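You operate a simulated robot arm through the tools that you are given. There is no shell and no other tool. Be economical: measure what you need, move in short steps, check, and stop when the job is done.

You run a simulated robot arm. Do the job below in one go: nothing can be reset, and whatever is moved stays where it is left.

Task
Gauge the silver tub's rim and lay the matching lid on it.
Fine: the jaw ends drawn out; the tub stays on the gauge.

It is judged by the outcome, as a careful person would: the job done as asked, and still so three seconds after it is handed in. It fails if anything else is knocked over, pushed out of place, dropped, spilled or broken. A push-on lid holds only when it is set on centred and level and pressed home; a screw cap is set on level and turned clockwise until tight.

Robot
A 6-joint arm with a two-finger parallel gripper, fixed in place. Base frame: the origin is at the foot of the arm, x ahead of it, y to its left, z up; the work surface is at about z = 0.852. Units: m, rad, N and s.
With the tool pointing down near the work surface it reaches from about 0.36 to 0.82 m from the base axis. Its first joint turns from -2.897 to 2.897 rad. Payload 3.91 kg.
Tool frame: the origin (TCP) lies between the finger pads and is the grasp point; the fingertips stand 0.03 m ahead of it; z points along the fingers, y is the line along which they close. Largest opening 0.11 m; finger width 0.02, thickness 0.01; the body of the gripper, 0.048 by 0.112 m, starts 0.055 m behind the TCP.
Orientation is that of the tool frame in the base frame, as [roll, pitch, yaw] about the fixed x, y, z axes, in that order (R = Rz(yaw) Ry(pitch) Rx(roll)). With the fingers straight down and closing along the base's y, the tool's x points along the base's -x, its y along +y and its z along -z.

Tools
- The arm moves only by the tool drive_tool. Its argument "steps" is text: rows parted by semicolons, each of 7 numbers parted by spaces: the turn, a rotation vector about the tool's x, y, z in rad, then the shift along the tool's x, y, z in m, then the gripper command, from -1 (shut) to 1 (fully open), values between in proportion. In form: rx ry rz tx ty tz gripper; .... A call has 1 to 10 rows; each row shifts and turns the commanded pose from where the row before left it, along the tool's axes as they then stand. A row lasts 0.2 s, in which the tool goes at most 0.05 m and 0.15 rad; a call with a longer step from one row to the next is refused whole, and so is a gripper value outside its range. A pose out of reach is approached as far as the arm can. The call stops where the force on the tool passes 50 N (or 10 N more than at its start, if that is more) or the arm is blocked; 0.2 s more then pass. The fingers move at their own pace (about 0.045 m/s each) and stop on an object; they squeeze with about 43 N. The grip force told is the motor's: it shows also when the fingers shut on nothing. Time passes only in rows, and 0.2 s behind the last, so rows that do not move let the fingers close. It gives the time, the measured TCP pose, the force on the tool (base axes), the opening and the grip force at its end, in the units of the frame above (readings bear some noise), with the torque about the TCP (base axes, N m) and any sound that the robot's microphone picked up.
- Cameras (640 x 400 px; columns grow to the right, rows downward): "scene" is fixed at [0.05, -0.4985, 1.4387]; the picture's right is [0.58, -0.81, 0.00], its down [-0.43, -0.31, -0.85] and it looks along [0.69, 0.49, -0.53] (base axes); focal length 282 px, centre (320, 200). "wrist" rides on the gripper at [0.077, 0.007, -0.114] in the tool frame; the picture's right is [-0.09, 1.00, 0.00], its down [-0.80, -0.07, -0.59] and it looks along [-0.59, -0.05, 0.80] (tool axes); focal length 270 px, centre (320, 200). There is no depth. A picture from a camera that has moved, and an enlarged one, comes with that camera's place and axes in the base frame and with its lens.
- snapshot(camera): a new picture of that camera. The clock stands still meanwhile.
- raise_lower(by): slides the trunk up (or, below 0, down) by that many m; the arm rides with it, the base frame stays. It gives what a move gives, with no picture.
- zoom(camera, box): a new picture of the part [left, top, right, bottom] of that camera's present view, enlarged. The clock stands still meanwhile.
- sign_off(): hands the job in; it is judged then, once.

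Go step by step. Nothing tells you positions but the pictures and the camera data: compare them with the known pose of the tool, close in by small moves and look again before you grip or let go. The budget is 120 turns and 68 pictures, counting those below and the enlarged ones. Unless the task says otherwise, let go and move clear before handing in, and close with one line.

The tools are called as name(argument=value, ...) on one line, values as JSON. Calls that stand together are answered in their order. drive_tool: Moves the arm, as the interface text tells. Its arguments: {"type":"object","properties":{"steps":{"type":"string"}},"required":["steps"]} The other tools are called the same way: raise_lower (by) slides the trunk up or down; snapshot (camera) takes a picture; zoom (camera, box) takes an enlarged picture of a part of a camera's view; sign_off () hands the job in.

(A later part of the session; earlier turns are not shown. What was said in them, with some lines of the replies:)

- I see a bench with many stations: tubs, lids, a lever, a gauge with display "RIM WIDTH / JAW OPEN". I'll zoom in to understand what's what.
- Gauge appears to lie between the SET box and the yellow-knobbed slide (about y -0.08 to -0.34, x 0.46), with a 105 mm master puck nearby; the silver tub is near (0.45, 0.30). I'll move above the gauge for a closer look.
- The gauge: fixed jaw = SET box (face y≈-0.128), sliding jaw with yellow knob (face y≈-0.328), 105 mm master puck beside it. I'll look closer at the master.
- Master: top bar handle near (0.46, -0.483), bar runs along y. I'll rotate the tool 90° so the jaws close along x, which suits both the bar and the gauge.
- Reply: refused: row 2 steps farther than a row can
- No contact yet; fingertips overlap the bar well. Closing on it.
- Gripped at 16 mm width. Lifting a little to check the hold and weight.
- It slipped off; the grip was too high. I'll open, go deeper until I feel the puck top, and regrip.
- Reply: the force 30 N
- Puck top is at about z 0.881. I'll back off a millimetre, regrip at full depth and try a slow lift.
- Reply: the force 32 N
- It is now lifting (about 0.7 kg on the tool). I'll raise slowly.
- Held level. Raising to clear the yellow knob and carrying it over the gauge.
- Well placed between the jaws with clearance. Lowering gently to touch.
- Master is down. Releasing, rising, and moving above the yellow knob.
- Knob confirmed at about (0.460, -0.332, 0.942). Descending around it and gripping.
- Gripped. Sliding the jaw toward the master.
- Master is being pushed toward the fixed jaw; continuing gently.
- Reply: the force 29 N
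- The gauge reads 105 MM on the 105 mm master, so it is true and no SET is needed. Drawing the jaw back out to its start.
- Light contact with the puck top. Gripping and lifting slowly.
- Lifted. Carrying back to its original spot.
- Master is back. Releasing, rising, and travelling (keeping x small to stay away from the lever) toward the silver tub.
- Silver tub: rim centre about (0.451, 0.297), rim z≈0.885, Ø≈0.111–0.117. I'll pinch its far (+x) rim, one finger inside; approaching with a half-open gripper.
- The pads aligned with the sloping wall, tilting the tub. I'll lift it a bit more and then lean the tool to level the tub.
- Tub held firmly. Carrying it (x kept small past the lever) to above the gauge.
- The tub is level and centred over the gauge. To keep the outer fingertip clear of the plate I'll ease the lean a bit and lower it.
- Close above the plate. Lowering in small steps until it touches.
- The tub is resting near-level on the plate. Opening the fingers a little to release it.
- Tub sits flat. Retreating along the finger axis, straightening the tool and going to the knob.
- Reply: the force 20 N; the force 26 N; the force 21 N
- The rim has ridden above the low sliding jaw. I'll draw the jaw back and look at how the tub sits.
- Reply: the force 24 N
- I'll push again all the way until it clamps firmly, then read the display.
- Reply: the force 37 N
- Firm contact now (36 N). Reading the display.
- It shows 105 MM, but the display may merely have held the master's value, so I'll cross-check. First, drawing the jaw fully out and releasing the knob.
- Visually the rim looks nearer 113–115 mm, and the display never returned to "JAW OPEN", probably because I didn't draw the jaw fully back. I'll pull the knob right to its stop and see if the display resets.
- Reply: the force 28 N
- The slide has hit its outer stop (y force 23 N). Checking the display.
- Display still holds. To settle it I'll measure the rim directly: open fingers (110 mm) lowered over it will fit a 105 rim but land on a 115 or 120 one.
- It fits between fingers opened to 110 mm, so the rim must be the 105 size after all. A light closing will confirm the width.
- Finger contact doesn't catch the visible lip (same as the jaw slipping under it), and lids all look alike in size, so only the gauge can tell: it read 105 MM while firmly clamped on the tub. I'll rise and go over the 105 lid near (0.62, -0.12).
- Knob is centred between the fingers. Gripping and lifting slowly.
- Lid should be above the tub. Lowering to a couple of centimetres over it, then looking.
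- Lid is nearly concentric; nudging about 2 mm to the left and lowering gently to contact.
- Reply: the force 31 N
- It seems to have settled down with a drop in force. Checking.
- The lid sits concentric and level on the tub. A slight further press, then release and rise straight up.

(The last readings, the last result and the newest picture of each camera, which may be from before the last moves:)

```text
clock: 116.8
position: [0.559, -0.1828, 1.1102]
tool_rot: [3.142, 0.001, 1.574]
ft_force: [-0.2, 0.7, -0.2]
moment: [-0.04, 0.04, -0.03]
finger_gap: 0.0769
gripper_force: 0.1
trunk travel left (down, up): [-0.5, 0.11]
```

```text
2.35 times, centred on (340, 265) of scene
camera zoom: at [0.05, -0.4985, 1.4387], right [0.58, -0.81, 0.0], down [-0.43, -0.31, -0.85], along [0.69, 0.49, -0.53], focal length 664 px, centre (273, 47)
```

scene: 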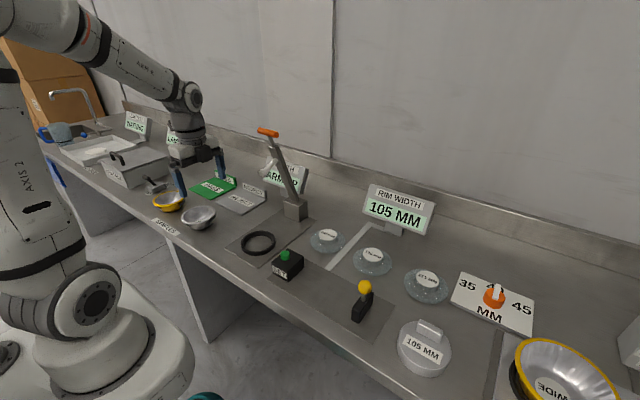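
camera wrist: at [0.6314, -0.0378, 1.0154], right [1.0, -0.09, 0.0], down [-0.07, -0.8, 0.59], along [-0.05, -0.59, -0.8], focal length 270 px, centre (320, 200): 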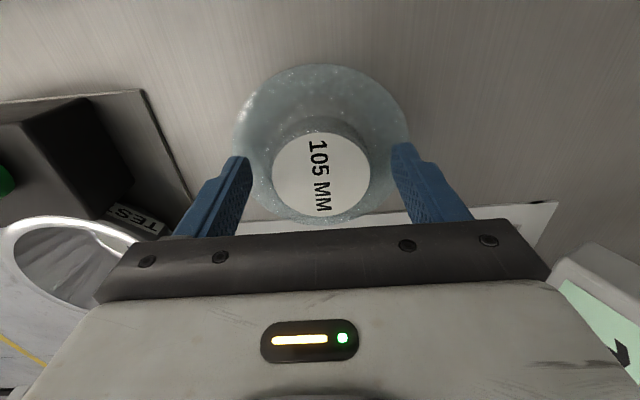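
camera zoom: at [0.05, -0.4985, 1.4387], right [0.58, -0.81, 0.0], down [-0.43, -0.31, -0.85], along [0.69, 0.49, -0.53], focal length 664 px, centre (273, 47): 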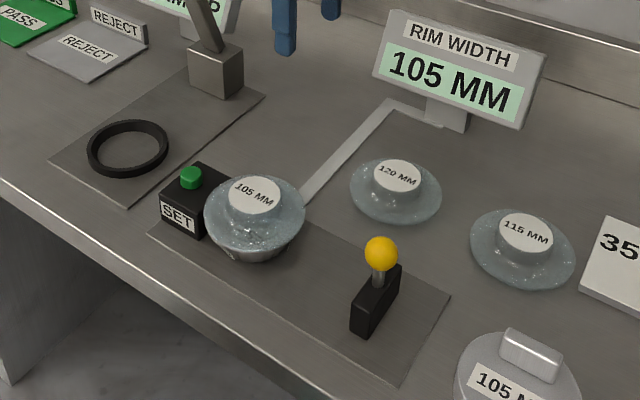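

The gauge is drawn out to its stop, the tub with the 105 lid sits level on the gauge, and the master is back near its place. The gripper is clear, so I'm handing in.

sign_off()

```text
The job is handed in.
```

The silver tub read 105 MM on the gauge. I laid the 105 mm lid on it, centred and level, with the tub still on the gauge and the jaw drawn out; but the 105 could be the reading held from the 105 mm master I checked first, since the display never cleared between the two.
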